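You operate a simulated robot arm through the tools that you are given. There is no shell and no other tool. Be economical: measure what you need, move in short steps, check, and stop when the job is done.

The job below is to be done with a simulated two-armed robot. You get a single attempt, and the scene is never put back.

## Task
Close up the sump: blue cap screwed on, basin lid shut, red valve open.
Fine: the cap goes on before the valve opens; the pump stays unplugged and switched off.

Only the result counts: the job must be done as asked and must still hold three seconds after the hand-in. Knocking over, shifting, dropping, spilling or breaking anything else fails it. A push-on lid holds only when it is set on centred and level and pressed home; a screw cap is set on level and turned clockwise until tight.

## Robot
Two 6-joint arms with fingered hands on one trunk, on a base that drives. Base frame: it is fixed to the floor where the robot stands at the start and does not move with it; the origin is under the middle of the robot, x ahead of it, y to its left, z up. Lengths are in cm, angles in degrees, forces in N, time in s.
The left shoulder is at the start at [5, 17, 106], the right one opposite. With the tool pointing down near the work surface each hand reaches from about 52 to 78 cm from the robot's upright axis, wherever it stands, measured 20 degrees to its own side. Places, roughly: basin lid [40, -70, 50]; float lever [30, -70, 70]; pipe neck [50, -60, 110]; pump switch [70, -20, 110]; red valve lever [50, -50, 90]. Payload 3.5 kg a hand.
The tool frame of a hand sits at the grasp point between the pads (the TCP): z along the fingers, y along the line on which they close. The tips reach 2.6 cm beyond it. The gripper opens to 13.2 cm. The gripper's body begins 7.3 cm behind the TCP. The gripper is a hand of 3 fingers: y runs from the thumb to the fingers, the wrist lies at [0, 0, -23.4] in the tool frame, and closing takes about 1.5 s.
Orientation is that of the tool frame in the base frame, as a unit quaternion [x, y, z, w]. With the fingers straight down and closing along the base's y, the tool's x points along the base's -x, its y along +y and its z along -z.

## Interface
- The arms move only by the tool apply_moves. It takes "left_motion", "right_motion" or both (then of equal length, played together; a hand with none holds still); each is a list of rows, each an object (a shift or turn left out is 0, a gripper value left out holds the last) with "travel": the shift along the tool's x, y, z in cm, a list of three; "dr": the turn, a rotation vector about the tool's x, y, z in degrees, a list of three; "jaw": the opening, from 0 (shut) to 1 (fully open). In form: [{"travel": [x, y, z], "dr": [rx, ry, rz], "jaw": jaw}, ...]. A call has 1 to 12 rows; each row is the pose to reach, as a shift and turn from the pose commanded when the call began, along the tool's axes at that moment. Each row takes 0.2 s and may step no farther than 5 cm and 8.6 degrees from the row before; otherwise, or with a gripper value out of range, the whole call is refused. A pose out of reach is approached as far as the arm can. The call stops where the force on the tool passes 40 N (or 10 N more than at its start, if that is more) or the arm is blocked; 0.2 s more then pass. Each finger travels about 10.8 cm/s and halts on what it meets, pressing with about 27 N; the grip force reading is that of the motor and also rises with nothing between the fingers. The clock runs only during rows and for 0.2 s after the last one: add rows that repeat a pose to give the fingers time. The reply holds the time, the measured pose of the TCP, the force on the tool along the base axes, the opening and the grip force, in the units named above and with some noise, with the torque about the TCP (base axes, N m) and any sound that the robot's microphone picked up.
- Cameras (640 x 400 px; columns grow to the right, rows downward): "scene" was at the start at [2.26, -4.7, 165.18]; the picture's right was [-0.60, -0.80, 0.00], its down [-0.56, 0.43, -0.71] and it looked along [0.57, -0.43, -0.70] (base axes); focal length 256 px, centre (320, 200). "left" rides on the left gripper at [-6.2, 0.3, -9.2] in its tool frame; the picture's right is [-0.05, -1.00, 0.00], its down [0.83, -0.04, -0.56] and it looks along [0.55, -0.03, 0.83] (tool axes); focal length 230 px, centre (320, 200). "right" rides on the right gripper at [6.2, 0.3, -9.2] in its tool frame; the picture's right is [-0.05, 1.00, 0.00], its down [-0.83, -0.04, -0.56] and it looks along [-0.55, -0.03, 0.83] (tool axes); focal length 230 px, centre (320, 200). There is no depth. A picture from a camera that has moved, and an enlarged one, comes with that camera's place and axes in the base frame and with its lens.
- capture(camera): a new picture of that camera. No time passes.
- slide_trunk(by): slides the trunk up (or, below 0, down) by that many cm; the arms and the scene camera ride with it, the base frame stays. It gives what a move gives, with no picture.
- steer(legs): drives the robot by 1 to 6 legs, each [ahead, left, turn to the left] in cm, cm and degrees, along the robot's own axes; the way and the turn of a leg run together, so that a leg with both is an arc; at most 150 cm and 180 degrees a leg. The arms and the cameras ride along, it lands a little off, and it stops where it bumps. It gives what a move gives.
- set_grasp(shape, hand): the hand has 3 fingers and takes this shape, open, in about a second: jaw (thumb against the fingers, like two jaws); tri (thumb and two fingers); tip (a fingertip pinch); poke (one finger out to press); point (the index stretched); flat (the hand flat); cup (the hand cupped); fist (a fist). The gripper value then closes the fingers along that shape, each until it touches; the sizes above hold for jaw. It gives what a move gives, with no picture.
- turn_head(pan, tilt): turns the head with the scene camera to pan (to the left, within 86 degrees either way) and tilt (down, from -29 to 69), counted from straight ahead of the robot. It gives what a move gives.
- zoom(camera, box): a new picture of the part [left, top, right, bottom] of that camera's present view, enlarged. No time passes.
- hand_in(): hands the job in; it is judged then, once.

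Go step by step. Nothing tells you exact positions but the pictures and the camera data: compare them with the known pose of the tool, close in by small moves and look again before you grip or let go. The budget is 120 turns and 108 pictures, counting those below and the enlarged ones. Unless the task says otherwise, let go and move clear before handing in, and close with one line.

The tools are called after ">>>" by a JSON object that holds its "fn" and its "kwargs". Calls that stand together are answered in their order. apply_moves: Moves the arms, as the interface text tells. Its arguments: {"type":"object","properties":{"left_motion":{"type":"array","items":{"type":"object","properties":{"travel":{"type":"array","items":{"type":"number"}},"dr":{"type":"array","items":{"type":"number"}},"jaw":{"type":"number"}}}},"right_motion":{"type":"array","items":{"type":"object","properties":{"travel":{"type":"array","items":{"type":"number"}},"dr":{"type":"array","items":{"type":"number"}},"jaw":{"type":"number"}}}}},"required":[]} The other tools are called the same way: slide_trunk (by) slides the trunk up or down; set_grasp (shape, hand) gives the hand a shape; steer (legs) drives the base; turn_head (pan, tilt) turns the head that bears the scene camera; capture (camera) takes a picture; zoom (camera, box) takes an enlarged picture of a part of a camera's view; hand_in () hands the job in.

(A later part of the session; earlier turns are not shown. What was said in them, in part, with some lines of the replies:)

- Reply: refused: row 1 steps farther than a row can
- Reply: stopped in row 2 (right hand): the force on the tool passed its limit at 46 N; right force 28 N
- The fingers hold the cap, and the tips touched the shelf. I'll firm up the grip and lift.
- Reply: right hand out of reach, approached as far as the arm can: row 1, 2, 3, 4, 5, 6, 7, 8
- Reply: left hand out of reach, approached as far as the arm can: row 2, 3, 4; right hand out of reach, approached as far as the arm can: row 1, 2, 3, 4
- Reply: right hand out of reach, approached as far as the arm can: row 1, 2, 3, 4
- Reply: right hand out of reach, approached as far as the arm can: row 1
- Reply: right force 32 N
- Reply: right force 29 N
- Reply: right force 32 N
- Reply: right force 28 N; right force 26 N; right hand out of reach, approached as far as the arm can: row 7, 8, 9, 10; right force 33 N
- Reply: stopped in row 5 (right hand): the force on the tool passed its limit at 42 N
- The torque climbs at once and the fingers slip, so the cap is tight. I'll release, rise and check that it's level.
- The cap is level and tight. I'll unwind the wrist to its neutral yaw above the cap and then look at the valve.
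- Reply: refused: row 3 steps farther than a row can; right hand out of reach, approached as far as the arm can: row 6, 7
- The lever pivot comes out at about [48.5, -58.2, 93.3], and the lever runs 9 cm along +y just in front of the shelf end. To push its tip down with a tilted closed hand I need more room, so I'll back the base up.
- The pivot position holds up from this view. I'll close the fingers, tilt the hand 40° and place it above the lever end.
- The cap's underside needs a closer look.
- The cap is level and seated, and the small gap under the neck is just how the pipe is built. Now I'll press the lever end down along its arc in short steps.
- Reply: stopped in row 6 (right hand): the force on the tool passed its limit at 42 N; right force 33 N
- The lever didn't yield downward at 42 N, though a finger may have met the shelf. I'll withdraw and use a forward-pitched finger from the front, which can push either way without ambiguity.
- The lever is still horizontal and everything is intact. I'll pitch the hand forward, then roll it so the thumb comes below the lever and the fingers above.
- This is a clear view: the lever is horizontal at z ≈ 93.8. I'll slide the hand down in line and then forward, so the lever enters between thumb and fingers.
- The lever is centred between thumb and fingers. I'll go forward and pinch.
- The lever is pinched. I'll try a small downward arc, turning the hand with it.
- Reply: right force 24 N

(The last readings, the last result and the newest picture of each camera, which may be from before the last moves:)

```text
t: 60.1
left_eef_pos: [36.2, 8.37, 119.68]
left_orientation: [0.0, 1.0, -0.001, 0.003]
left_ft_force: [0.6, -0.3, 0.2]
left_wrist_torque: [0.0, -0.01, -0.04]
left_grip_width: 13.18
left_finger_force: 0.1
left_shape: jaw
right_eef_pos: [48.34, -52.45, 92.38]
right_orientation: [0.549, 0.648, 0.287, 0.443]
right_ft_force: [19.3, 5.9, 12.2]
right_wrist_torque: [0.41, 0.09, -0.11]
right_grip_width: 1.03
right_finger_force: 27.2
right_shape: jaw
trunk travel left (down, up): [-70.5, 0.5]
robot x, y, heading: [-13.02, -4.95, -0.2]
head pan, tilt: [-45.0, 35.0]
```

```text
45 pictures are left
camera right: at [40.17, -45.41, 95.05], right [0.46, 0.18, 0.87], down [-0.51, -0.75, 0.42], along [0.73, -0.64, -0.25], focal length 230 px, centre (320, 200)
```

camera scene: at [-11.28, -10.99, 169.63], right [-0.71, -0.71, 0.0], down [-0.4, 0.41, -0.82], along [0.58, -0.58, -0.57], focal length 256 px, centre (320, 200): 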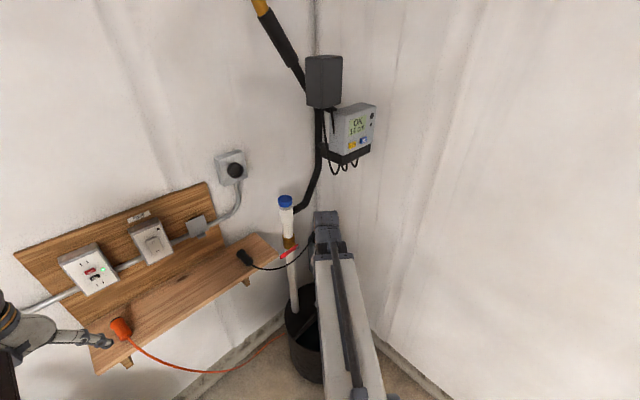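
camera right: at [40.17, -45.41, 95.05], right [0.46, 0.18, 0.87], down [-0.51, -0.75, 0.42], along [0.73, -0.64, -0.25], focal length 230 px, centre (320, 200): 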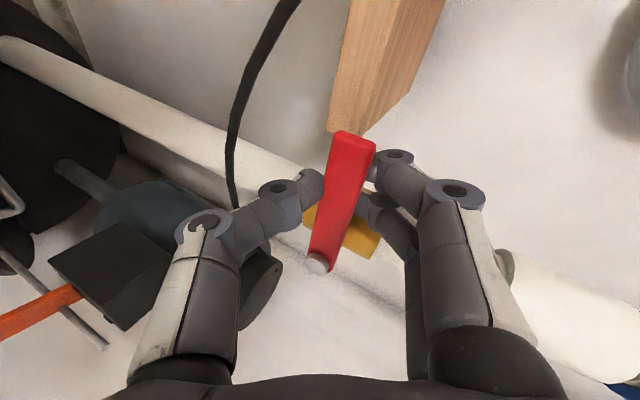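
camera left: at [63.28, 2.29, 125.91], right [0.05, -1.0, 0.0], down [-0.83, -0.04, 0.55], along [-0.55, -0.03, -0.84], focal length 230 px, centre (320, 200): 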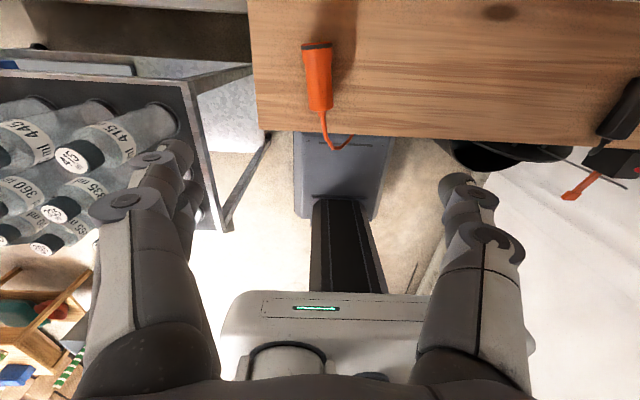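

The lever didn't follow downward; the hand turned around it. I'll reverse and try upward.

>>> {"fn": "apply_moves", "kwargs": {"right_motion": [{"travel": [-0.1, 0.55, -0.28], "dr": [0, 3.2, 6.2]}, {"travel": [-0.3, 1.1, -0.56], "dr": [0, 6.4, 12.4]}, {"travel": [-0.5, 1.6, -0.82], "dr": [0, 9.6, 18.6]}, {"travel": [-0.78, 2.1, -1.08], "dr": [0, 12.9, 24.9]}, {"travel": [-1.07, 2.6, -1.34], "dr": [0, 16.1, 31.1]}]}}

>>> {"fn": "capture", "kwargs": {"camera": "right"}}

```text
t: 61.3
left_eef_pos: [36.29, 8.24, 119.76]
left_orientation: [0.0, 1.0, -0.002, 0.003]
left_ft_force: [0.0, 0.0, -0.6]
left_wrist_torque: [0.01, 0.01, 0.01]
left_grip_width: 13.19
left_finger_force: 0.1
left_shape: jaw
right_eef_pos: [48.4, -52.95, 95.26]
right_orientation: [0.659, 0.53, 0.468, 0.255]
right_ft_force: [21.4, 6.4, 3.9]
right_wrist_torque: [-0.08, 0.3, 0.14]
right_grip_width: 1.04
right_finger_force: 26.8
right_shape: jaw
trunk travel left (down, up): [-70.5, 0.5]
robot x, y, heading: [-12.89, -4.9, 0.0]
head pan, tilt: [-45.0, 35.0]
```

```text
44 pictures are left
camera right: at [40.22, -48.68, 101.61], right [0.46, -0.36, 0.81], down [-0.51, -0.86, -0.08], along [0.73, -0.38, -0.58], focal length 230 px, centre (320, 200)
```

right: 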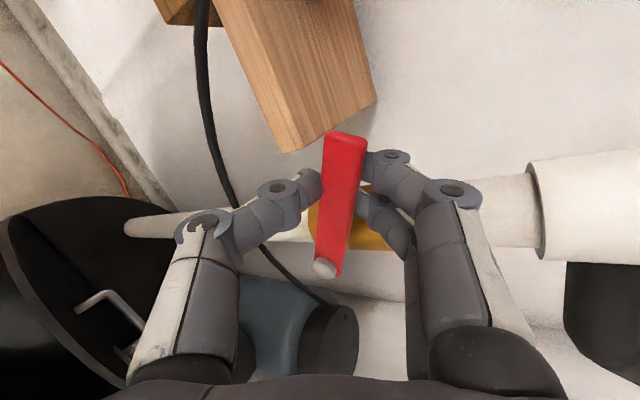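

The lever follows upward and is now about 25° up. I'll continue the arc toward vertical.

>>> {"fn": "apply_moves", "kwargs": {"right_motion": [{"travel": [-0.05, 0.73, -0.38], "dr": [0, 3.67, 7.11]}, {"travel": [-0.28, 1.49, -0.77], "dr": [0, 7.3, 14.2]}, {"travel": [-0.66, 2.21, -1.14], "dr": [0, 11.0, 21.3]}, {"travel": [-1.17, 2.86, -1.47], "dr": [0, 14.7, 28.4]}]}}

>>> {"fn": "capture", "kwargs": {"camera": "right"}}

```text
t: 62.3
left_eef_pos: [36.12, 8.19, 119.75]
left_orientation: [0.0, 1.0, 0.001, 0.003]
left_ft_force: [-0.2, -0.5, -0.4]
left_wrist_torque: [0.01, 0.02, -0.02]
left_grip_width: 13.2
left_finger_force: 0.1
left_shape: jaw
right_eef_pos: [48.58, -55.0, 97.93]
right_orientation: [0.704, 0.381, 0.596, 0.063]
right_ft_force: [19.9, 2.3, 2.6]
right_wrist_torque: [0.04, 0.21, 0.22]
right_grip_width: 0.98
right_finger_force: 26.8
right_shape: jaw
trunk travel left (down, up): [-70.5, 0.5]
robot x, y, heading: [-13.35, -4.95, 0.2]
head pan, tilt: [-45.0, 35.0]
```

```text
43 pictures are left
camera right: at [40.27, -54.9, 105.46], right [0.46, -0.73, 0.5], down [-0.51, -0.68, -0.52], along [0.72, -0.01, -0.69], focal length 230 px, centre (320, 200)
```

right: 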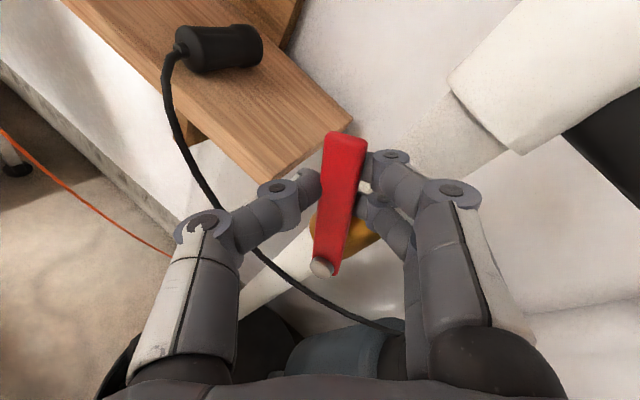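

>>> {"fn": "apply_moves", "kwargs": {"right_motion": [{"travel": [-0.21, 0.77, -0.4], "dr": [0, 3.67, 7.11]}, {"travel": [-0.54, 1.48, -0.77], "dr": [0, 7.3, 14.2]}, {"travel": [-1.03, 2.16, -1.12], "dr": [0, 11.0, 21.3]}, {"travel": [-1.34, 2.51, -1.3], "dr": [0, 14.7, 28.4]}, {"travel": [-1.34, 2.51, -1.3], "dr": [0, 16.5, 32]}]}}

>>> {"fn": "capture", "kwargs": {"camera": "right"}}

>>> {"fn": "zoom", "kwargs": {"camera": "scene", "box": [220, 180, 360, 300]}}

```text
t: 63.5
left_eef_pos: [36.18, 8.28, 119.73]
left_orientation: [0.0, 1.0, -0.001, 0.002]
left_ft_force: [-0.9, -0.6, 0.9]
left_wrist_torque: [0.0, 0.0, 0.02]
left_grip_width: 13.18
left_finger_force: 0.0
left_shape: jaw
right_eef_pos: [48.44, -57.88, 98.89]
right_orientation: [0.689, 0.179, 0.684, -0.156]
right_ft_force: [25.1, 8.5, 19.5]
right_wrist_torque: [-0.36, -0.16, 0.49]
right_grip_width: 0.93
right_finger_force: 26.7
right_shape: jaw
trunk travel left (down, up): [-70.5, 0.5]
robot x, y, heading: [-12.88, -4.57, 0.1]
head pan, tilt: [-45.0, 35.0]
```

```text
42 pictures are left
camera right: at [40.27, -62.33, 104.99], right [0.46, -0.89, -0.02], down [-0.51, -0.24, -0.82], along [0.72, 0.39, -0.57], focal length 230 px, centre (320, 200)
```

right: 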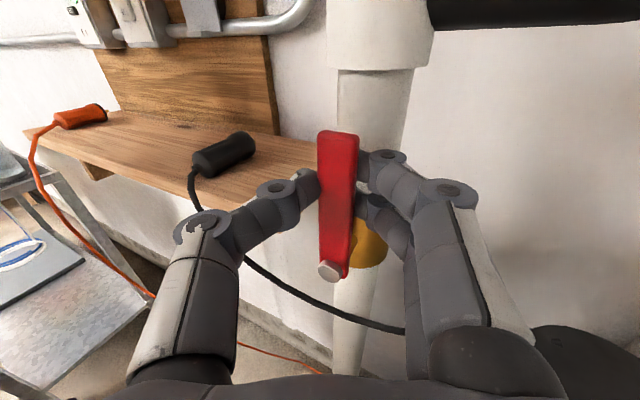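

```text
3.33 times, centred on (290, 240) of scene
camera zoom: at [-10.93, -10.74, 169.65], right [-0.71, -0.71, 0.0], down [-0.41, 0.4, -0.82], along [0.58, -0.58, -0.57], focal length 852 px, centre (420, 67)
```

zoom: 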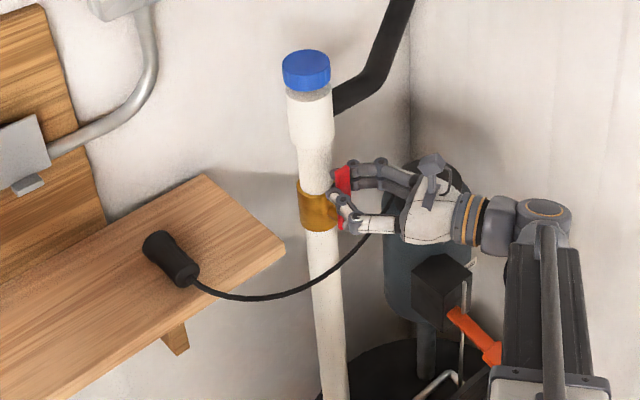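

The lever now lies parallel with the pipe, pointing up, and the force shows it at its stop. I'll release and back straight out.

>>> {"fn": "apply_moves", "kwargs": {"right_motion": [{"jaw": 0.4}, {"jaw": 0.4}, {"travel": [0, 0, -3], "jaw": 0.4}, {"travel": [0, 0, -6]}, {"travel": [0, 0, -9]}]}}

>>> {"fn": "capture", "kwargs": {"camera": "right"}}

```text
t: 64.7
left_eef_pos: [36.13, 8.09, 119.83]
left_orientation: [0.0, 1.0, 0.001, 0.003]
left_ft_force: [-0.3, -0.4, 0.0]
left_wrist_torque: [0.02, -0.01, 0.04]
left_grip_width: 13.2
left_finger_force: 0.2
left_shape: jaw
right_eef_pos: [40.24, -62.45, 98.75]
right_orientation: [0.689, 0.178, 0.684, -0.158]
right_ft_force: [0.2, -0.3, 0.5]
right_wrist_torque: [0.0, -0.04, 0.03]
right_grip_width: 5.22
right_finger_force: 0.0
right_shape: jaw
trunk travel left (down, up): [-70.5, 0.5]
robot x, y, heading: [-13.0, -5.2, -0.1]
head pan, tilt: [-45.0, 35.0]
```

```text
40 pictures are left
camera right: at [32.07, -66.69, 104.91], right [0.46, -0.89, -0.03], down [-0.51, -0.24, -0.82], along [0.72, 0.39, -0.57], focal length 230 px, centre (320, 200)
```

right: 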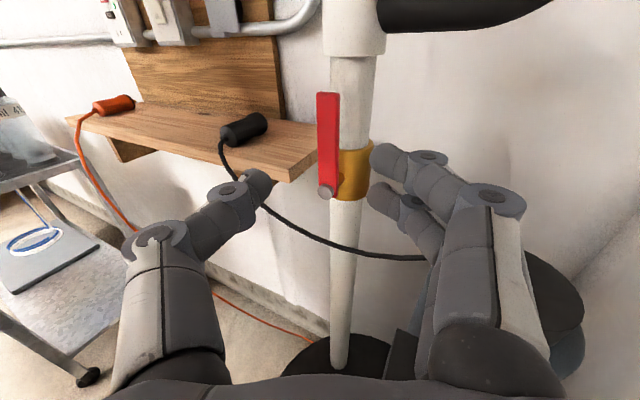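

The valve lever is vertical, so the valve is open. Next I'll unwind the wrist so the camera can look at the basin lid.

>>> {"fn": "apply_moves", "kwargs": {"right_motion": [{"dr": [0, -3.8, -7.4]}, {"dr": [0, -7.6, -14.9]}, {"dr": [0, -11.5, -22.3]}, {"dr": [0, -15.3, -29.7]}, {"dr": [0, -19.1, -37.1]}, {"dr": [0, -22.9, -44.6]}, {"dr": [0, -26.7, -52]}, {"dr": [0, -30.6, -59.4]}, {"dr": [0, -34.4, -66.8]}, {"dr": [0, -38.2, -74.3]}]}}

>>> {"fn": "apply_moves", "kwargs": {"right_motion": [{"dr": [0, 0, -8.5]}, {"dr": [0, 0, -17]}, {"dr": [0, 0, -25.5]}, {"dr": [0, 0, -34]}, {"dr": [0, 0, -42.5]}, {"dr": [0, 0, -51]}, {"dr": [0, 0, -59.5]}, {"dr": [0, 0, -68]}, {"dr": [0, 0, -76.5]}, {"dr": [0, 0, -85]}, {"dr": [0, 0, -90]}]}}

>>> {"fn": "capture", "kwargs": {"camera": "right"}}

>>> {"fn": "capture", "kwargs": {"camera": "scene"}}

```text
t: 66.9
left_eef_pos: [36.16, 8.2, 119.8]
left_orientation: [0.001, 1.0, 0.001, 0.004]
left_ft_force: [-0.6, -0.4, -1.0]
left_wrist_torque: [0.0, 0.02, 0.0]
left_grip_width: 13.19
left_finger_force: 0.0
left_shape: jaw
right_eef_pos: [40.27, -62.29, 98.75]
right_orientation: [0.616, 0.591, 0.393, 0.342]
right_ft_force: [-0.5, 0.4, -0.1]
right_wrist_torque: [0.01, 0.03, 0.01]
right_grip_width: 5.25
right_finger_force: 0.1
right_shape: jaw
trunk travel left (down, up): [-70.5, 0.5]
robot x, y, heading: [-12.98, -5.18, -0.2]
head pan, tilt: [-45.0, 35.0]
```

```text
t: 69.3
left_eef_pos: [36.1, 8.26, 119.76]
left_orientation: [0.0, 1.0, -0.001, 0.003]
left_ft_force: [0.6, -0.3, -0.3]
left_wrist_torque: [0.01, -0.01, 0.03]
left_grip_width: 13.19
left_finger_force: 0.0
left_shape: jaw
right_eef_pos: [40.4, -62.25, 99.17]
right_orientation: [0.021, 0.855, 0.037, 0.517]
right_ft_force: [-1.5, 0.0, -0.7]
right_wrist_torque: [0.0, 0.01, 0.01]
right_grip_width: 5.22
right_finger_force: 0.1
right_shape: jaw
right hand out of reach, approached as far as the arm can: row 11
trunk travel left (down, up): [-70.5, 0.5]
robot x, y, heading: [-12.98, -4.92, 0.0]
head pan, tilt: [-45.0, 35.0]
```

```text
39 pictures are left
camera right: at [29.34, -61.87, 97.96], right [0.02, 0.99, 0.13], down [-0.11, -0.13, 0.99], along [0.99, -0.04, 0.1], focal length 230 px, centre (320, 200)
```

right: 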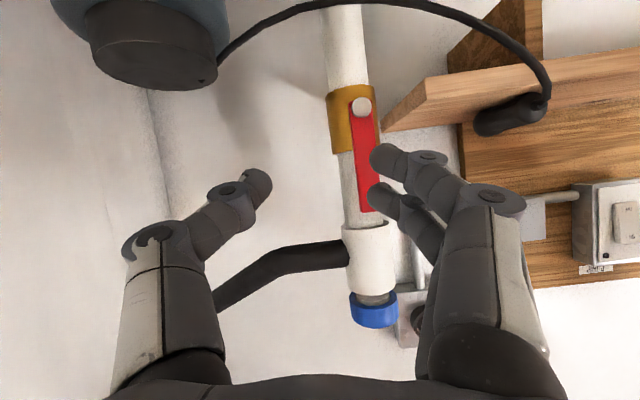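

```text
38 pictures are left
camera scene: at [-11.08, -10.99, 169.63], right [-0.71, -0.71, 0.0], down [-0.41, 0.41, -0.82], along [0.58, -0.58, -0.57], focal length 256 px, centre (320, 200)
```

scene: 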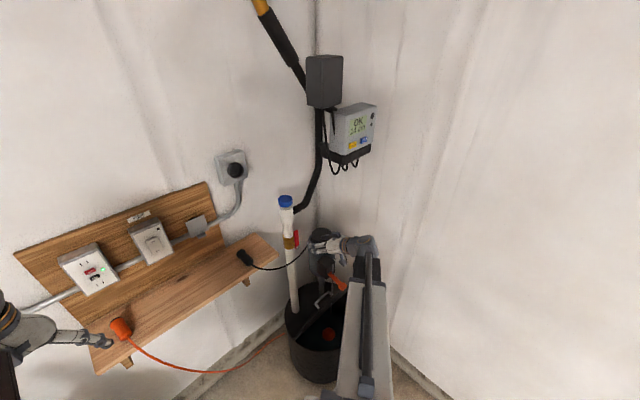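

The lever is parallel to the pipe and the cap looks level from the side. I'll swing the hand back to pointing down, out of the scene camera's way.

>>> {"fn": "apply_moves", "kwargs": {"right_motion": [{"travel": [0, 1.7, -1.1], "dr": [0, 8, 0]}, {"travel": [0, 3.5, -2.2], "dr": [0, 16, 0]}, {"travel": [0, 5.2, -3.3], "dr": [0, 24, 0]}, {"travel": [0, 7, -4.4], "dr": [0, 32, 0]}, {"travel": [0, 8.7, -5.5], "dr": [0, 40, 0]}, {"travel": [0, 10.5, -6.6], "dr": [0, 48, 0]}, {"travel": [0, 12.2, -7.7], "dr": [0, 56, 0]}, {"travel": [0.1, 14, -8.9], "dr": [0, 62, 0]}]}}

>>> {"fn": "turn_head", "kwargs": {"pan": -48, "tilt": 52}}

>>> {"fn": "capture", "kwargs": {"camera": "scene"}}

>>> {"fn": "capture", "kwargs": {"camera": "right"}}

```text
t: 71.1
left_eef_pos: [36.19, 8.28, 119.85]
left_orientation: [0.0, 1.0, 0.001, 0.004]
left_ft_force: [0.4, -0.3, 0.4]
left_wrist_torque: [-0.03, 0.02, 0.04]
left_grip_width: 13.2
left_finger_force: 0.0
left_shape: jaw
right_eef_pos: [32.59, -48.77, 104.26]
right_orientation: [-0.002, 0.999, 0.042, 0.006]
right_ft_force: [-0.3, 0.8, 0.3]
right_wrist_torque: [-0.02, -0.01, 0.02]
right_grip_width: 5.22
right_finger_force: 0.0
right_shape: jaw
trunk travel left (down, up): [-70.5, 0.5]
robot x, y, heading: [-12.95, -4.61, -0.0]
head pan, tilt: [-45.0, 35.0]
```

```text
t: 71.9
left_eef_pos: [36.12, 8.13, 119.69]
left_orientation: [-0.001, 1.0, 0.0, 0.004]
left_ft_force: [0.0, 0.3, -1.2]
left_wrist_torque: [0.01, 0.03, 0.02]
left_grip_width: 13.16
left_finger_force: 0.1
left_shape: jaw
right_eef_pos: [32.42, -48.83, 104.27]
right_orientation: [-0.002, 0.999, 0.042, 0.008]
right_ft_force: [0.4, -0.8, 0.8]
right_wrist_torque: [-0.01, 0.03, 0.01]
right_grip_width: 5.26
right_finger_force: 0.0
right_shape: jaw
trunk travel left (down, up): [-70.5, 0.5]
robot x, y, heading: [-13.17, -5.01, -0.0]
head pan, tilt: [-48.0, 52.0]
```

```text
37 pictures are left
camera scene: at [-12.28, -10.36, 167.19], right [-0.74, -0.67, 0.0], down [-0.53, 0.59, -0.62], along [0.41, -0.46, -0.79], focal length 256 px, centre (320, 200)
```

scene: 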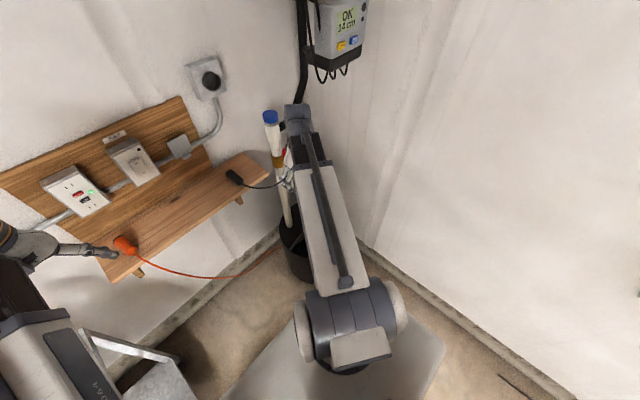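

```text
36 pictures are left
camera right: at [26.04, -49.19, 113.32], right [0.05, 1.0, 0.08], down [0.82, -0.09, 0.56], along [0.57, 0.04, -0.82], focal length 230 px, centre (320, 200)
```

right: 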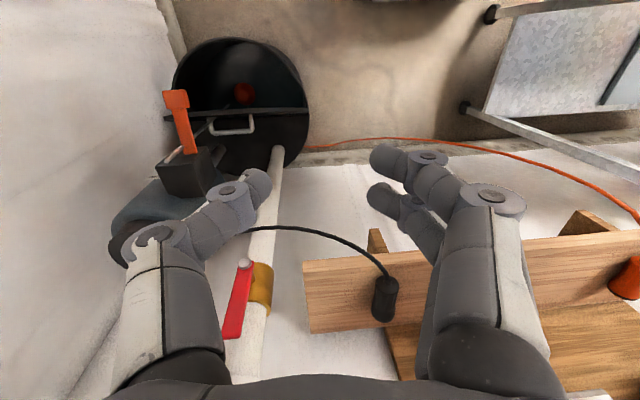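

>>> {"fn": "zoom", "kwargs": {"camera": "right", "box": [150, 20, 330, 210]}}

```text
2.11 times, centred on (240, 115) of right
camera zoom: at [26.04, -49.19, 113.32], right [0.05, 1.0, 0.08], down [0.82, -0.09, 0.56], along [0.57, 0.04, -0.82], focal length 484 px, centre (488, 379)
```

zoom: 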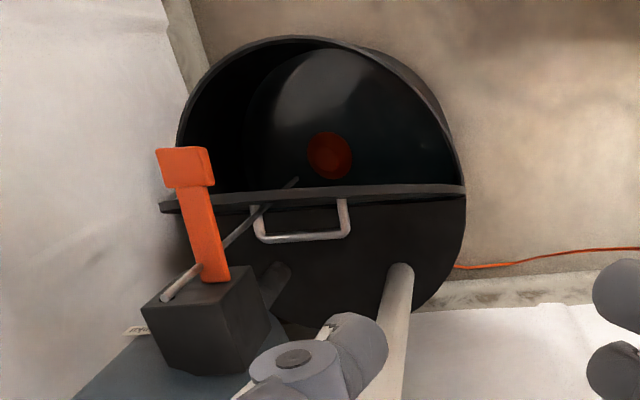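

I need a clearer picture of the lid. I'll move the right arm aside, straighten its small tilt, and use the head camera.

>>> {"fn": "apply_moves", "kwargs": {"right_motion": [{"travel": [-2, 4, -1.5], "dr": [2.4, 0, 0]}, {"travel": [-4, 8, -3], "dr": [4.8, 0, 0]}, {"travel": [-6, 12, -4.5], "dr": [4.8, 0, 0]}, {"travel": [-8, 16, -6], "dr": [4.8, 0, 0]}, {"travel": [-10, 20, -7], "dr": [4.8, 0, 0]}, {"travel": [-12, 24, -8], "dr": [4.8, 0, 0]}, {"travel": [-13.6, 26.8, -8], "dr": [4.8, 0, 0]}]}}

>>> {"fn": "zoom", "kwargs": {"camera": "scene", "box": [240, 150, 380, 300]}}

```text
t: 73.5
left_eef_pos: [36.22, 8.2, 119.84]
left_orientation: [-0.001, 1.0, 0.0, 0.003]
left_ft_force: [-0.3, 0.2, 0.4]
left_wrist_torque: [-0.01, -0.01, 0.0]
left_grip_width: 13.17
left_finger_force: 0.0
left_shape: jaw
right_eef_pos: [45.88, -22.55, 114.66]
right_orientation: [-0.002, 1.0, 0.0, 0.006]
right_ft_force: [0.9, 0.3, -0.1]
right_wrist_torque: [-0.02, 0.03, -0.01]
right_grip_width: 5.23
right_finger_force: 0.0
right_shape: jaw
trunk travel left (down, up): [-70.5, 0.5]
robot x, y, heading: [-12.94, -5.09, 0.1]
head pan, tilt: [-48.0, 52.0]
```

```text
2.67 times, centred on (310, 225) of scene
camera zoom: at [-12.27, -10.32, 167.19], right [-0.74, -0.67, 0.0], down [-0.53, 0.59, -0.62], along [0.41, -0.46, -0.79], focal length 682 px, centre (347, 133)
```

zoom: 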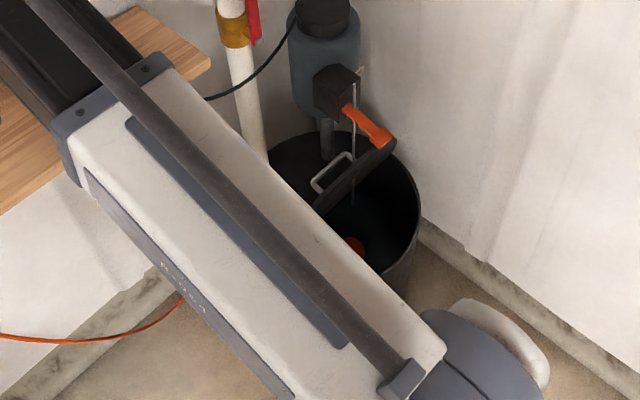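

The lid's shape is still unclear. I'll bring the right hand's camera closer by moving over the near side and lowering the trunk.

>>> {"fn": "apply_moves", "kwargs": {"right_motion": [{"travel": [3, -4, 0]}, {"travel": [6, -8, 0]}, {"travel": [8, -12, 0]}, {"travel": [10, -16, 2]}, {"travel": [12, -20, 4]}, {"travel": [14, -24, 6]}, {"travel": [16, -27, 8]}, {"travel": [16, -27, 8]}]}}

>>> {"fn": "slide_trunk", "kwargs": {"by": -25}}

>>> {"fn": "capture", "kwargs": {"camera": "right"}}

>>> {"fn": "capture", "kwargs": {"camera": "scene"}}

```text
t: 75.3
left_eef_pos: [36.19, 8.11, 119.79]
left_orientation: [0.0, 1.0, -0.001, 0.003]
left_ft_force: [0.6, 0.1, -0.5]
left_wrist_torque: [-0.05, -0.03, 0.0]
left_grip_width: 13.2
left_finger_force: 0.1
left_shape: jaw
right_eef_pos: [30.12, -49.75, 106.56]
right_orientation: [-0.002, 1.0, -0.001, 0.006]
right_ft_force: [0.3, 0.2, -0.5]
right_wrist_torque: [-0.01, 0.0, -0.01]
right_grip_width: 5.23
right_finger_force: 0.0
right_shape: jaw
trunk travel left (down, up): [-70.5, 0.5]
robot x, y, heading: [-13.23, -4.96, 0.1]
head pan, tilt: [-48.0, 52.0]
```

```text
t: 77.8
left_eef_pos: [36.18, 8.13, 94.83]
left_orientation: [0.0, 1.0, 0.0, 0.003]
left_ft_force: [-0.3, -0.2, -0.4]
left_wrist_torque: [0.0, 0.01, 0.01]
left_grip_width: 13.2
left_finger_force: 0.1
left_shape: jaw
right_eef_pos: [30.02, -49.77, 81.56]
right_orientation: [-0.001, 1.0, -0.001, 0.006]
right_ft_force: [-0.3, -0.4, 0.0]
right_wrist_torque: [-0.04, 0.0, 0.01]
right_grip_width: 5.23
right_finger_force: 0.0
right_shape: jaw
trunk travel left (down, up): [-45.5, 25.5]
robot x, y, heading: [-12.78, -4.87, 0.0]
head pan, tilt: [-48.0, 52.0]
```

```text
33 pictures are left
camera right: at [23.63, -49.4, 90.63], right [0.05, 1.0, 0.0], down [0.82, -0.04, 0.57], along [0.57, -0.03, -0.82], focal length 230 px, centre (320, 200)
```

right: 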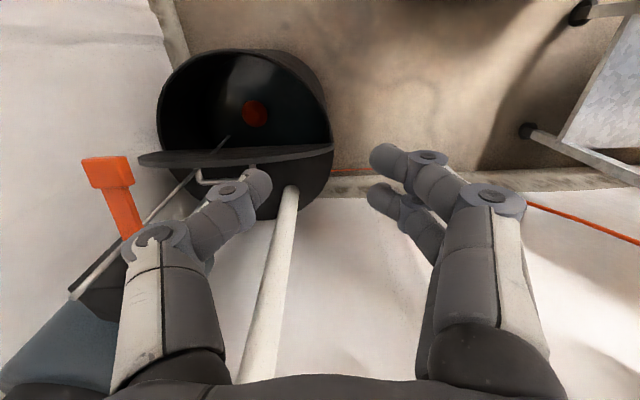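

```text
32 pictures are left
camera scene: at [-12.29, -10.35, 142.19], right [-0.74, -0.67, 0.0], down [-0.53, 0.59, -0.62], along [0.41, -0.46, -0.79], focal length 256 px, centre (320, 200)
```

scene: 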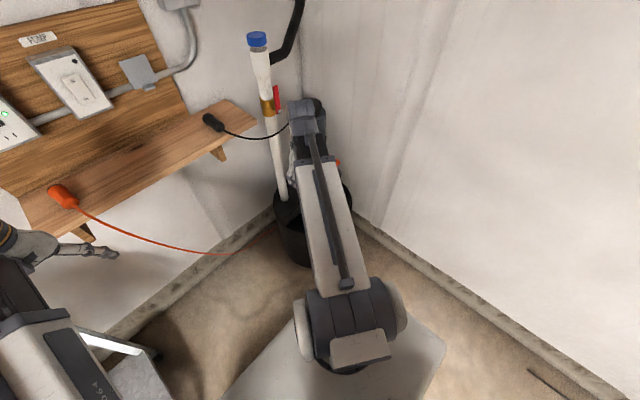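

Now it makes sense: the near-half lid hinges at x ≈ 41.5, z ≈ 45 and stands nearly upright with its handle on the far face. I'll come in behind it at y ≈ -54, clear of the float lever, with closed fingers.

>>> {"fn": "apply_moves", "kwargs": {"right_motion": [{"travel": [-4, -1, 0], "jaw": 0}, {"travel": [-8, -2, 0]}, {"travel": [-12, -3, 0]}, {"travel": [-15.5, -4.3, 0]}, {"travel": [-15.5, -4.3, 3]}, {"travel": [-15.5, -4.3, 5]}, {"travel": [-15.5, -4.3, 5]}]}}

>>> {"fn": "capture", "kwargs": {"camera": "right"}}

>>> {"fn": "capture", "kwargs": {"camera": "scene"}}

```text
t: 79.4
left_eef_pos: [36.1, 8.16, 94.8]
left_orientation: [0.0, 1.0, 0.0, 0.003]
left_ft_force: [-0.3, 0.2, 0.3]
left_wrist_torque: [0.01, -0.01, 0.01]
left_grip_width: 13.19
left_finger_force: 0.1
left_shape: jaw
right_eef_pos: [45.66, -54.01, 76.84]
right_orientation: [-0.002, 1.0, -0.001, 0.006]
right_ft_force: [-0.6, 0.2, -0.7]
right_wrist_torque: [-0.02, -0.02, 0.02]
right_grip_width: 0.0
right_finger_force: 27.1
right_shape: jaw
trunk travel left (down, up): [-45.5, 25.5]
robot x, y, heading: [-13.3, -5.01, -0.1]
head pan, tilt: [-48.0, 52.0]
```

```text
31 pictures are left
camera right: at [39.24, -53.65, 85.76], right [0.05, 1.0, 0.0], down [0.82, -0.04, 0.57], along [0.56, -0.03, -0.82], focal length 230 px, centre (320, 200)
```

right: 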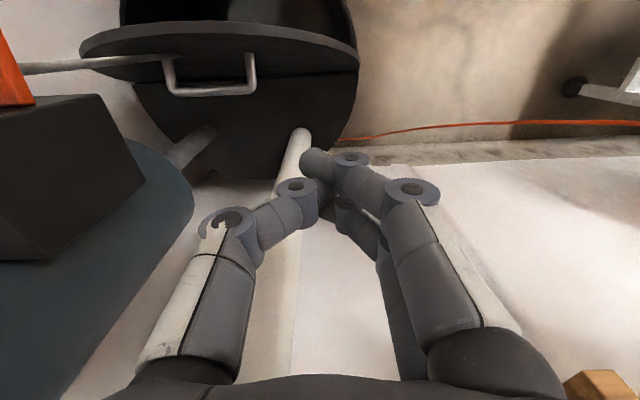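

```text
30 pictures are left
camera scene: at [-12.28, -10.35, 142.19], right [-0.74, -0.67, 0.0], down [-0.53, 0.59, -0.62], along [0.41, -0.46, -0.79], focal length 256 px, centre (320, 200)
```

scene: 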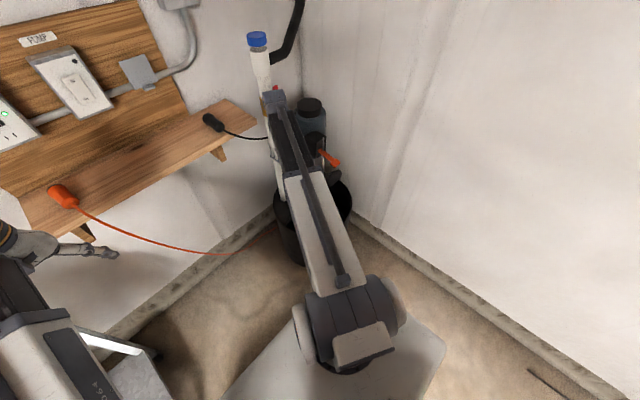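

>>> {"fn": "zoom", "kwargs": {"camera": "right", "box": [60, 0, 380, 200]}}

```text
2.00 times, centred on (220, 100) of right
camera zoom: at [39.24, -53.65, 85.76], right [0.05, 1.0, 0.0], down [0.82, -0.04, 0.57], along [0.56, -0.03, -0.82], focal length 460 px, centre (520, 400)
```

zoom: 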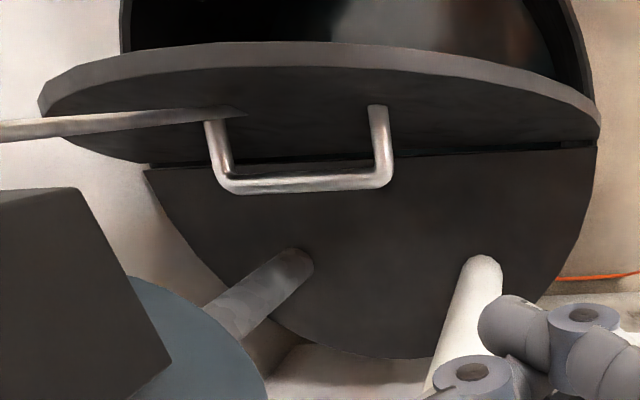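

The picture is clear now. The hinge runs along y at x ≈ 43.4, z ≈ 41, and the half-disc lid leans about 16° toward closing. I'll lower the closed fingers behind it at y ≈ -53.5 and push toward the robot.

>>> {"fn": "apply_moves", "kwargs": {"right_motion": [{"travel": [0, 0.5, 5]}, {"travel": [0, 0.5, 10]}, {"travel": [0, 0.5, 14.5]}, {"travel": [0, 0.5, 18.5]}, {"travel": [0, 0.5, 21]}]}}

>>> {"fn": "capture", "kwargs": {"camera": "right"}}

```text
refused: row 1 steps farther than a row can; nothing moved
```

```text
28 pictures are left
camera right: at [39.24, -53.65, 85.76], right [0.05, 1.0, 0.0], down [0.82, -0.04, 0.57], along [0.56, -0.03, -0.82], focal length 230 px, centre (320, 200)
```

right: 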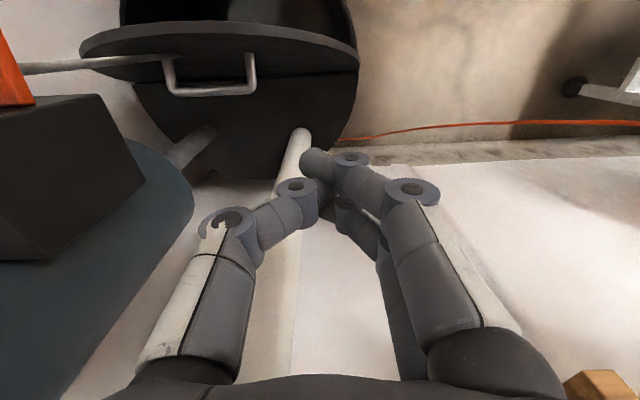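

>>> {"fn": "apply_moves", "kwargs": {"right_motion": [{"travel": [0, 0.5, 4.5]}, {"travel": [0, 0.5, 9]}, {"travel": [0, 0.5, 13.5]}, {"travel": [0, 0.5, 18]}, {"travel": [0, 0.5, 21]}]}}

>>> {"fn": "capture", "kwargs": {"camera": "right"}}

```text
t: 80.6
left_eef_pos: [36.09, 8.17, 94.66]
left_orientation: [0.0, 1.0, 0.0, 0.003]
left_ft_force: [-1.2, 0.2, 0.6]
left_wrist_torque: [-0.01, 0.02, 0.04]
left_grip_width: 13.19
left_finger_force: 0.0
left_shape: jaw
right_eef_pos: [45.87, -53.54, 55.89]
right_orientation: [-0.002, 1.0, -0.001, 0.007]
right_ft_force: [-0.2, 0.6, -0.3]
right_wrist_torque: [0.01, -0.02, 0.01]
right_grip_width: 0.01
right_finger_force: 26.8
right_shape: jaw
trunk travel left (down, up): [-45.5, 25.5]
robot x, y, heading: [-13.04, -5.06, -0.1]
head pan, tilt: [-48.0, 52.0]
```

```text
27 pictures are left
camera right: at [39.46, -53.14, 64.87], right [0.05, 1.0, 0.0], down [0.82, -0.04, 0.57], along [0.57, -0.03, -0.82], focal length 230 px, centre (320, 200)
```

right: 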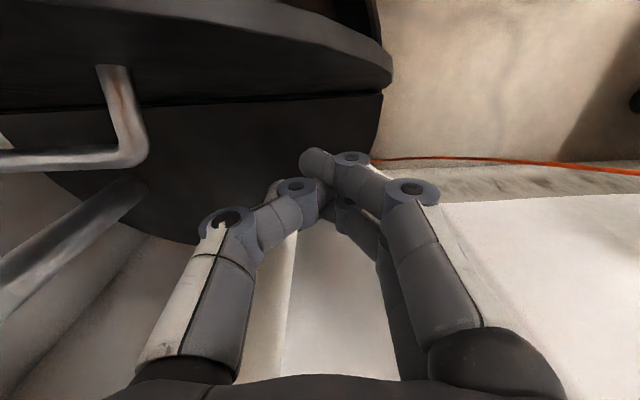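

>>> {"fn": "apply_moves", "kwargs": {"right_motion": [{"travel": [0.5, 0, 1.8]}, {"travel": [2.5, 0, 1.9]}, {"travel": [4, 0, 2]}, {"travel": [5.5, 0, 2.5]}, {"travel": [7.2, 0, 3.2]}]}}

>>> {"fn": "capture", "kwargs": {"camera": "right"}}

```text
t: 81.8
left_eef_pos: [36.11, 8.24, 94.68]
left_orientation: [0.0, 1.0, 0.001, 0.003]
left_ft_force: [-0.2, -0.1, 0.5]
left_wrist_torque: [0.01, 0.01, 0.0]
left_grip_width: 13.2
left_finger_force: 0.0
left_shape: jaw
right_eef_pos: [38.71, -53.45, 52.49]
right_orientation: [-0.002, 1.0, 0.0, 0.006]
right_ft_force: [1.2, 0.1, 0.7]
right_wrist_torque: [-0.01, 0.02, 0.01]
right_grip_width: 0.0
right_finger_force: 26.9
right_shape: jaw
trunk travel left (down, up): [-45.5, 25.5]
robot x, y, heading: [-13.09, -4.8, -0.0]
head pan, tilt: [-48.0, 52.0]
```

```text
26 pictures are left
camera right: at [32.25, -53.2, 61.52], right [0.05, 1.0, 0.0], down [0.82, -0.04, 0.57], along [0.56, -0.03, -0.82], focal length 230 px, centre (320, 200)
```

right: 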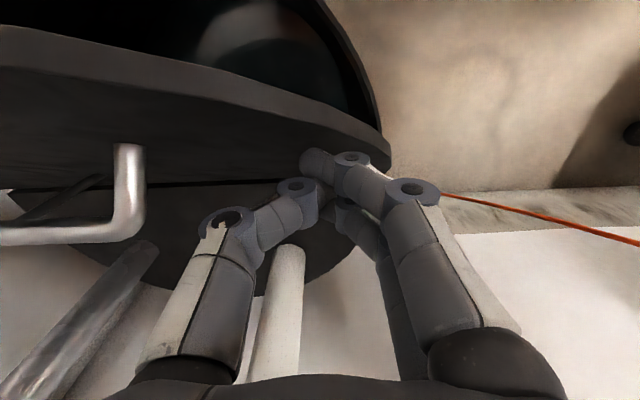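

>>> {"fn": "apply_moves", "kwargs": {"right_motion": [{"travel": [1, 0, 0.2]}, {"travel": [2, 0, 0.5]}, {"travel": [3, 0, 1]}, {"travel": [4, 0, 1.6]}]}}

>>> {"fn": "capture", "kwargs": {"camera": "right"}}

```text
t: 82.8
left_eef_pos: [36.12, 8.23, 94.77]
left_orientation: [0.001, 1.0, 0.0, 0.004]
left_ft_force: [-0.6, 0.3, 0.5]
left_wrist_torque: [-0.02, -0.02, -0.01]
left_grip_width: 13.19
left_finger_force: 0.1
left_shape: jaw
right_eef_pos: [34.6, -53.53, 50.95]
right_orientation: [-0.002, 1.0, -0.001, 0.007]
right_ft_force: [0.6, 0.4, 0.8]
right_wrist_torque: [0.02, -0.04, 0.03]
right_grip_width: 0.0
right_finger_force: 27.5
right_shape: jaw
trunk travel left (down, up): [-45.5, 25.5]
robot x, y, heading: [-13.11, -4.92, 0.1]
head pan, tilt: [-48.0, 52.0]
```

```text
25 pictures are left
camera right: at [28.26, -53.24, 59.87], right [0.05, 1.0, 0.0], down [0.82, -0.04, 0.57], along [0.57, -0.03, -0.82], focal length 230 px, centre (320, 200)
```

right: 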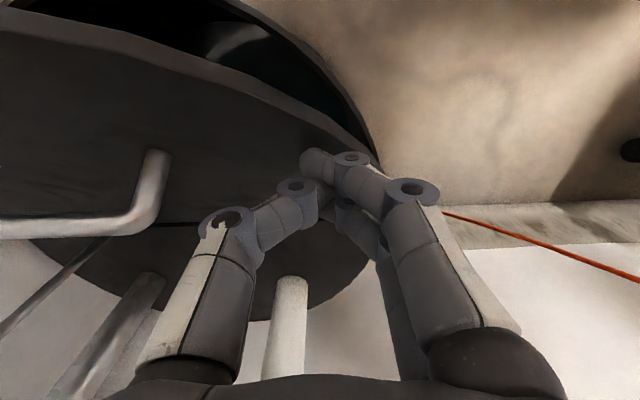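

The lid is swinging closed with hardly any resistance. I'll continue down.

>>> {"fn": "apply_moves", "kwargs": {"right_motion": [{"travel": [0.8, 0, 1.2]}, {"travel": [1.5, 0, 2.4]}, {"travel": [2.1, 0, 3.6]}, {"travel": [2.4, 0, 4.8]}]}}

>>> {"fn": "capture", "kwargs": {"camera": "right"}}

```text
t: 83.8
left_eef_pos: [36.09, 8.23, 94.64]
left_orientation: [0.0, 1.0, -0.001, 0.003]
left_ft_force: [0.4, 0.2, -0.1]
left_wrist_torque: [-0.02, 0.0, 0.02]
left_grip_width: 13.18
left_finger_force: 0.1
left_shape: jaw
right_eef_pos: [32.49, -53.54, 46.01]
right_orientation: [-0.001, 1.0, -0.001, 0.006]
right_ft_force: [1.0, 0.3, 0.6]
right_wrist_torque: [0.0, -0.02, 0.04]
right_grip_width: 0.0
right_finger_force: 26.7
right_shape: jaw
trunk travel left (down, up): [-45.5, 25.5]
robot x, y, heading: [-12.83, -4.78, -0.2]
head pan, tilt: [-48.0, 52.0]
```

```text
24 pictures are left
camera right: at [25.99, -53.25, 55.06], right [0.05, 1.0, 0.0], down [0.82, -0.04, 0.57], along [0.57, -0.03, -0.82], focal length 230 px, centre (320, 200)
```

right: 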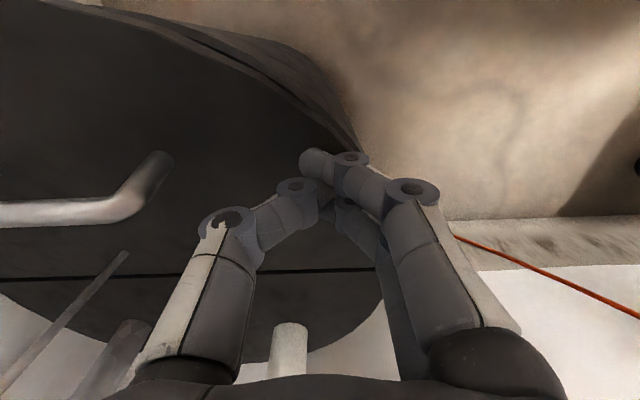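

>>> {"fn": "apply_moves", "kwargs": {"right_motion": [{"travel": [0, -1, 0.5]}, {"travel": [0, -2, 1]}, {"travel": [0, -3, 1.5]}, {"travel": [0, -3, 2]}, {"travel": [0, -3, 2.4]}]}}

>>> {"fn": "capture", "kwargs": {"camera": "right"}}

```text
t: 85.0
left_eef_pos: [36.11, 8.17, 94.79]
left_orientation: [0.0, 1.0, 0.001, 0.004]
left_ft_force: [-0.5, 0.3, 0.5]
left_wrist_torque: [0.0, 0.0, -0.01]
left_grip_width: 13.18
left_finger_force: 0.1
left_shape: jaw
right_eef_pos: [32.59, -56.57, 43.77]
right_orientation: [-0.002, 1.0, -0.001, 0.007]
right_ft_force: [0.3, -1.2, 1.2]
right_wrist_torque: [0.03, 0.0, -0.01]
right_grip_width: 0.0
right_finger_force: 27.1
right_shape: jaw
trunk travel left (down, up): [-45.5, 25.5]
robot x, y, heading: [-12.74, -5.21, 0.1]
head pan, tilt: [-48.0, 52.0]
```

```text
23 pictures are left
camera right: at [26.02, -56.23, 52.67], right [0.05, 1.0, 0.0], down [0.82, -0.04, 0.57], along [0.56, -0.03, -0.82], focal length 230 px, centre (320, 200)
```

right: 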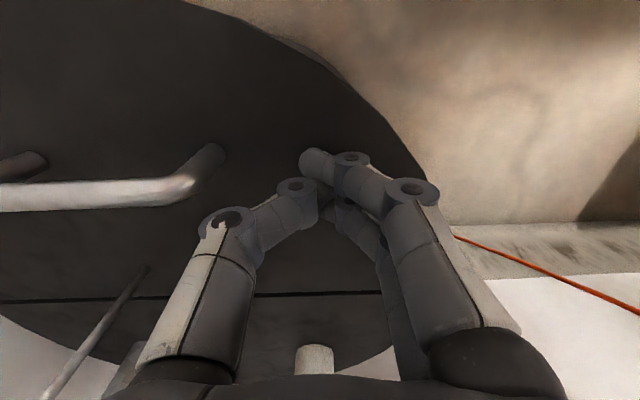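

>>> {"fn": "apply_moves", "kwargs": {"right_motion": [{"travel": [0, 0, 0.4]}, {"travel": [0, 0, 0.8]}, {"travel": [0, 0, 1.2]}, {"travel": [0, 0, 1.6]}, {"travel": [0, 0, 2.0]}, {"travel": [0, 0, 2.4]}]}}

>>> {"fn": "capture", "kwargs": {"camera": "right"}}

```text
t: 85.8
left_eef_pos: [36.0, 8.31, 94.82]
left_orientation: [0.0, 1.0, -0.001, 0.005]
left_ft_force: [-0.6, -0.6, 0.3]
left_wrist_torque: [-0.01, -0.01, 0.05]
left_grip_width: 13.18
left_finger_force: 0.1
left_shape: jaw
right_eef_pos: [32.57, -56.66, 43.24]
right_orientation: [-0.001, 1.0, -0.004, 0.008]
right_ft_force: [-5.1, 3.6, 25.6]
right_wrist_torque: [0.0, 0.19, -0.02]
right_grip_width: 0.01
right_finger_force: 27.3
right_shape: jaw
trunk travel left (down, up): [-45.5, 25.5]
robot x, y, heading: [-13.22, -4.61, 0.1]
head pan, tilt: [-48.0, 52.0]
stopped in row 3 (right hand): the force on the tool passed its limit at 44 N (the readings are from after the stop); the commanded pose is now the measured one
```

```text
22 pictures are left
camera right: at [26.08, -56.34, 52.2], right [0.05, 1.0, -0.01], down [0.82, -0.04, 0.57], along [0.57, -0.03, -0.82], focal length 230 px, centre (320, 200)
```

right: 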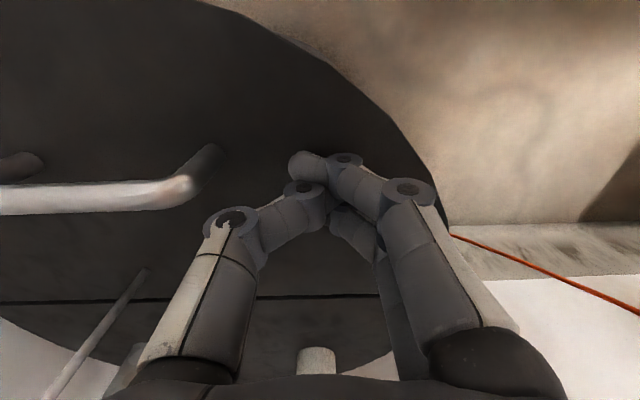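

The lid is pressed home. I'll rise away, keeping clear of the float lever, and look.

>>> {"fn": "apply_moves", "kwargs": {"right_motion": [{"travel": [0, 0.5, -3]}, {"travel": [0, 3, -6]}, {"travel": [0, 6, -9]}, {"travel": [0, 8, -13]}, {"travel": [0, 9, -17]}, {"travel": [0, 10, -21]}, {"travel": [0, 10, -25]}, {"travel": [0, 10, -29]}]}}

>>> {"fn": "capture", "kwargs": {"camera": "right"}}

>>> {"fn": "slide_trunk", "kwargs": {"by": 25}}

>>> {"fn": "capture", "kwargs": {"camera": "right"}}

```text
t: 87.6
left_eef_pos: [36.17, 8.18, 94.89]
left_orientation: [0.0, 1.0, 0.0, 0.003]
left_ft_force: [0.4, 0.1, 0.4]
left_wrist_torque: [-0.05, 0.01, 0.01]
left_grip_width: 13.19
left_finger_force: 0.0
left_shape: jaw
right_eef_pos: [32.12, -46.57, 71.79]
right_orientation: [-0.001, 1.0, -0.003, 0.008]
right_ft_force: [-0.5, -1.0, -0.7]
right_wrist_torque: [-0.02, 0.01, -0.02]
right_grip_width: 0.0
right_finger_force: 27.1
right_shape: jaw
trunk travel left (down, up): [-45.5, 25.5]
robot x, y, heading: [-12.92, -4.99, -0.2]
head pan, tilt: [-48.0, 52.0]
```

```text
21 pictures are left
camera right: at [25.62, -46.26, 80.85], right [0.05, 1.0, 0.0], down [0.82, -0.04, 0.57], along [0.57, -0.03, -0.82], focal length 230 px, centre (320, 200)
```

right: 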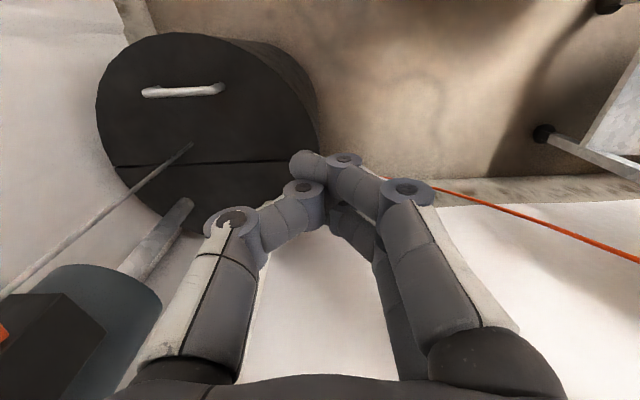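

```text
t: 90.2
left_eef_pos: [36.15, 8.21, 119.79]
left_orientation: [0.0, 1.0, 0.0, 0.003]
left_ft_force: [-0.3, 0.1, -0.3]
left_wrist_torque: [0.01, -0.03, -0.01]
left_grip_width: 13.2
left_finger_force: 0.0
left_shape: jaw
right_eef_pos: [32.1, -46.71, 96.76]
right_orientation: [-0.002, 1.0, -0.002, 0.008]
right_ft_force: [0.1, 0.6, 0.1]
right_wrist_torque: [0.02, 0.01, 0.02]
right_grip_width: 0.0
right_finger_force: 27.4
right_shape: jaw
trunk travel left (down, up): [-70.5, 0.5]
robot x, y, heading: [-13.2, -4.88, -0.1]
head pan, tilt: [-48.0, 52.0]
```

```text
20 pictures are left
camera right: at [25.63, -46.28, 105.79], right [0.05, 1.0, 0.0], down [0.82, -0.04, 0.57], along [0.57, -0.03, -0.82], focal length 230 px, centre (320, 200)
```

right: 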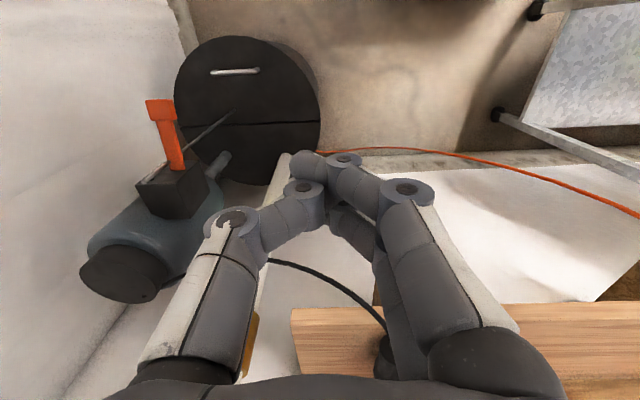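

>>> {"fn": "zoom", "kwargs": {"camera": "right", "box": [130, 20, 340, 220]}}

>>> {"fn": "capture", "kwargs": {"camera": "scene"}}

```text
2.00 times, centred on (235, 120) of right
camera zoom: at [25.63, -46.28, 105.79], right [0.05, 1.0, 0.0], down [0.82, -0.04, 0.57], along [0.57, -0.03, -0.82], focal length 460 px, centre (490, 360)
```

zoom: 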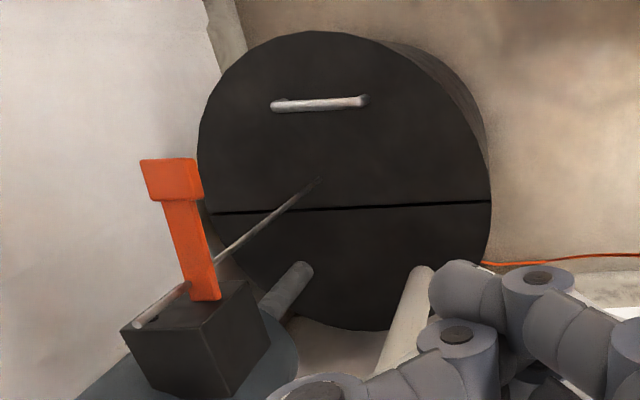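

```text
18 pictures are left
camera scene: at [-12.28, -10.36, 167.18], right [-0.74, -0.67, 0.0], down [-0.53, 0.59, -0.62], along [0.41, -0.46, -0.79], focal length 256 px, centre (320, 200)
```

scene: 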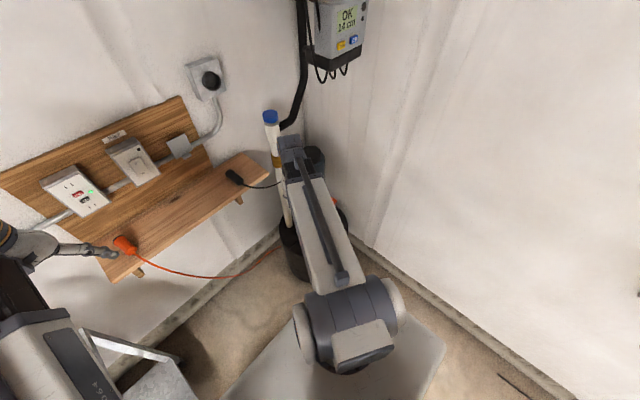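

The lid is flush and shut. I'll move the right arm aside for a last check of the cap, lever and plugs.

>>> {"fn": "apply_moves", "kwargs": {"right_motion": [{"travel": [-2, 4, -1.5]}, {"travel": [-4, 8, -3]}, {"travel": [-6, 12, -5]}, {"travel": [-8, 16, -8]}, {"travel": [-10, 20, -10]}]}}

>>> {"fn": "zoom", "kwargs": {"camera": "scene", "box": [210, 90, 370, 240]}}

>>> {"fn": "zoom", "kwargs": {"camera": "scene", "box": [20, 50, 280, 270]}}

```text
refused: row 4 steps farther than a row can; nothing moved
```

```text
2.67 times, centred on (290, 165) of scene
camera zoom: at [-12.28, -10.36, 167.18], right [-0.74, -0.67, 0.0], down [-0.53, 0.59, -0.62], along [0.41, -0.46, -0.79], focal length 682 px, centre (400, 293)
```

zoom: 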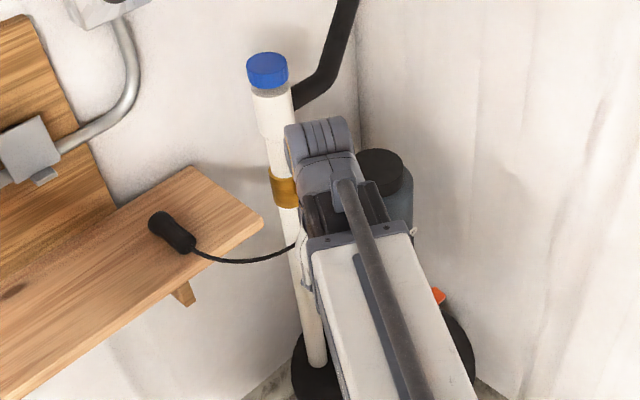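

```text
1.82 times, centred on (150, 160) of scene
camera zoom: at [-12.28, -10.36, 167.18], right [-0.74, -0.67, 0.0], down [-0.53, 0.59, -0.62], along [0.41, -0.46, -0.79], focal length 465 px, centre (629, 273)
```

zoom: 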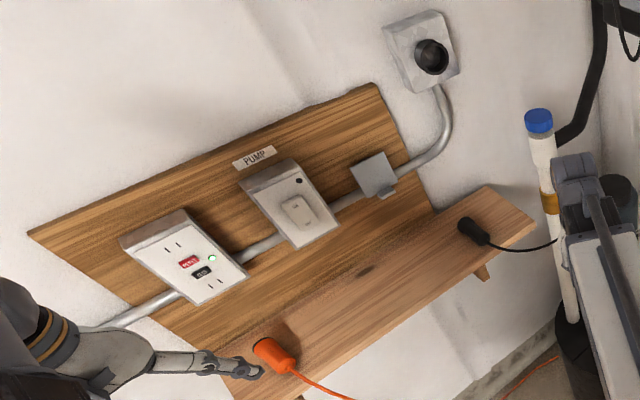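

>>> {"fn": "apply_moves", "kwargs": {"right_motion": [{"travel": [-2, 3.5, -1.5]}, {"travel": [-4, 7, -3]}, {"travel": [-6, 10.5, -5]}, {"travel": [-8, 14, -7]}, {"travel": [-10, 17.5, -9]}, {"travel": [-10, 20, -10]}]}}

>>> {"fn": "zoom", "kwargs": {"camera": "scene", "box": [210, 90, 370, 240]}}

>>> {"fn": "capture", "kwargs": {"camera": "right"}}

```text
t: 91.6
left_eef_pos: [36.05, 8.17, 119.62]
left_orientation: [0.0, 1.0, 0.0, 0.004]
left_ft_force: [0.4, 0.0, -0.3]
left_wrist_torque: [0.03, -0.02, 0.01]
left_grip_width: 13.21
left_finger_force: 0.1
left_shape: jaw
right_eef_pos: [41.89, -26.61, 106.84]
right_orientation: [-0.001, 1.0, -0.003, 0.008]
right_ft_force: [0.0, -0.4, 0.1]
right_wrist_torque: [0.04, 0.02, 0.03]
right_grip_width: 0.01
right_finger_force: 27.1
right_shape: jaw
trunk travel left (down, up): [-70.5, 0.5]
robot x, y, heading: [-13.47, -5.15, -0.0]
head pan, tilt: [-48.0, 52.0]
```

```text
2.67 times, centred on (290, 165) of scene
camera zoom: at [-12.31, -10.33, 167.19], right [-0.74, -0.67, 0.0], down [-0.53, 0.59, -0.62], along [0.41, -0.46, -0.79], focal length 682 px, centre (400, 293)
```

zoom: 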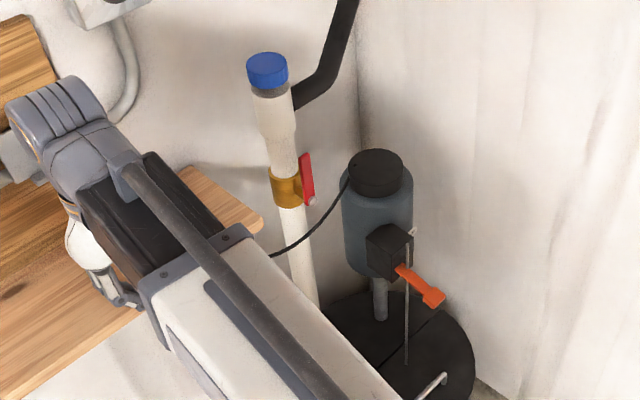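

```text
14 pictures are left
camera right: at [35.33, -26.16, 115.89], right [0.05, 1.0, -0.01], down [0.82, -0.04, 0.57], along [0.57, -0.03, -0.82], focal length 230 px, centre (320, 200)
```

right: 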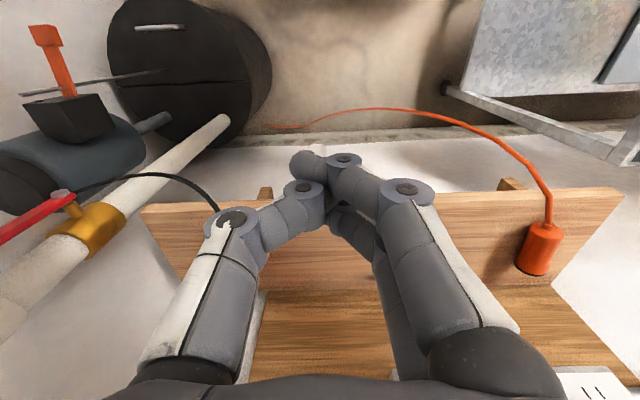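

The cap is on tight, the lever is in line with the pipe, the lid is shut, and the plugs and switch are untouched. Both hands are clear, so I'm handing in.

>>> {"fn": "hand_in", "kwargs": {}}

```text
The job is handed in.
```

I've handed in the job: the blue cap went on tight first, then I opened the red valve and shut the basin lid. The pump is still unplugged and switched off.
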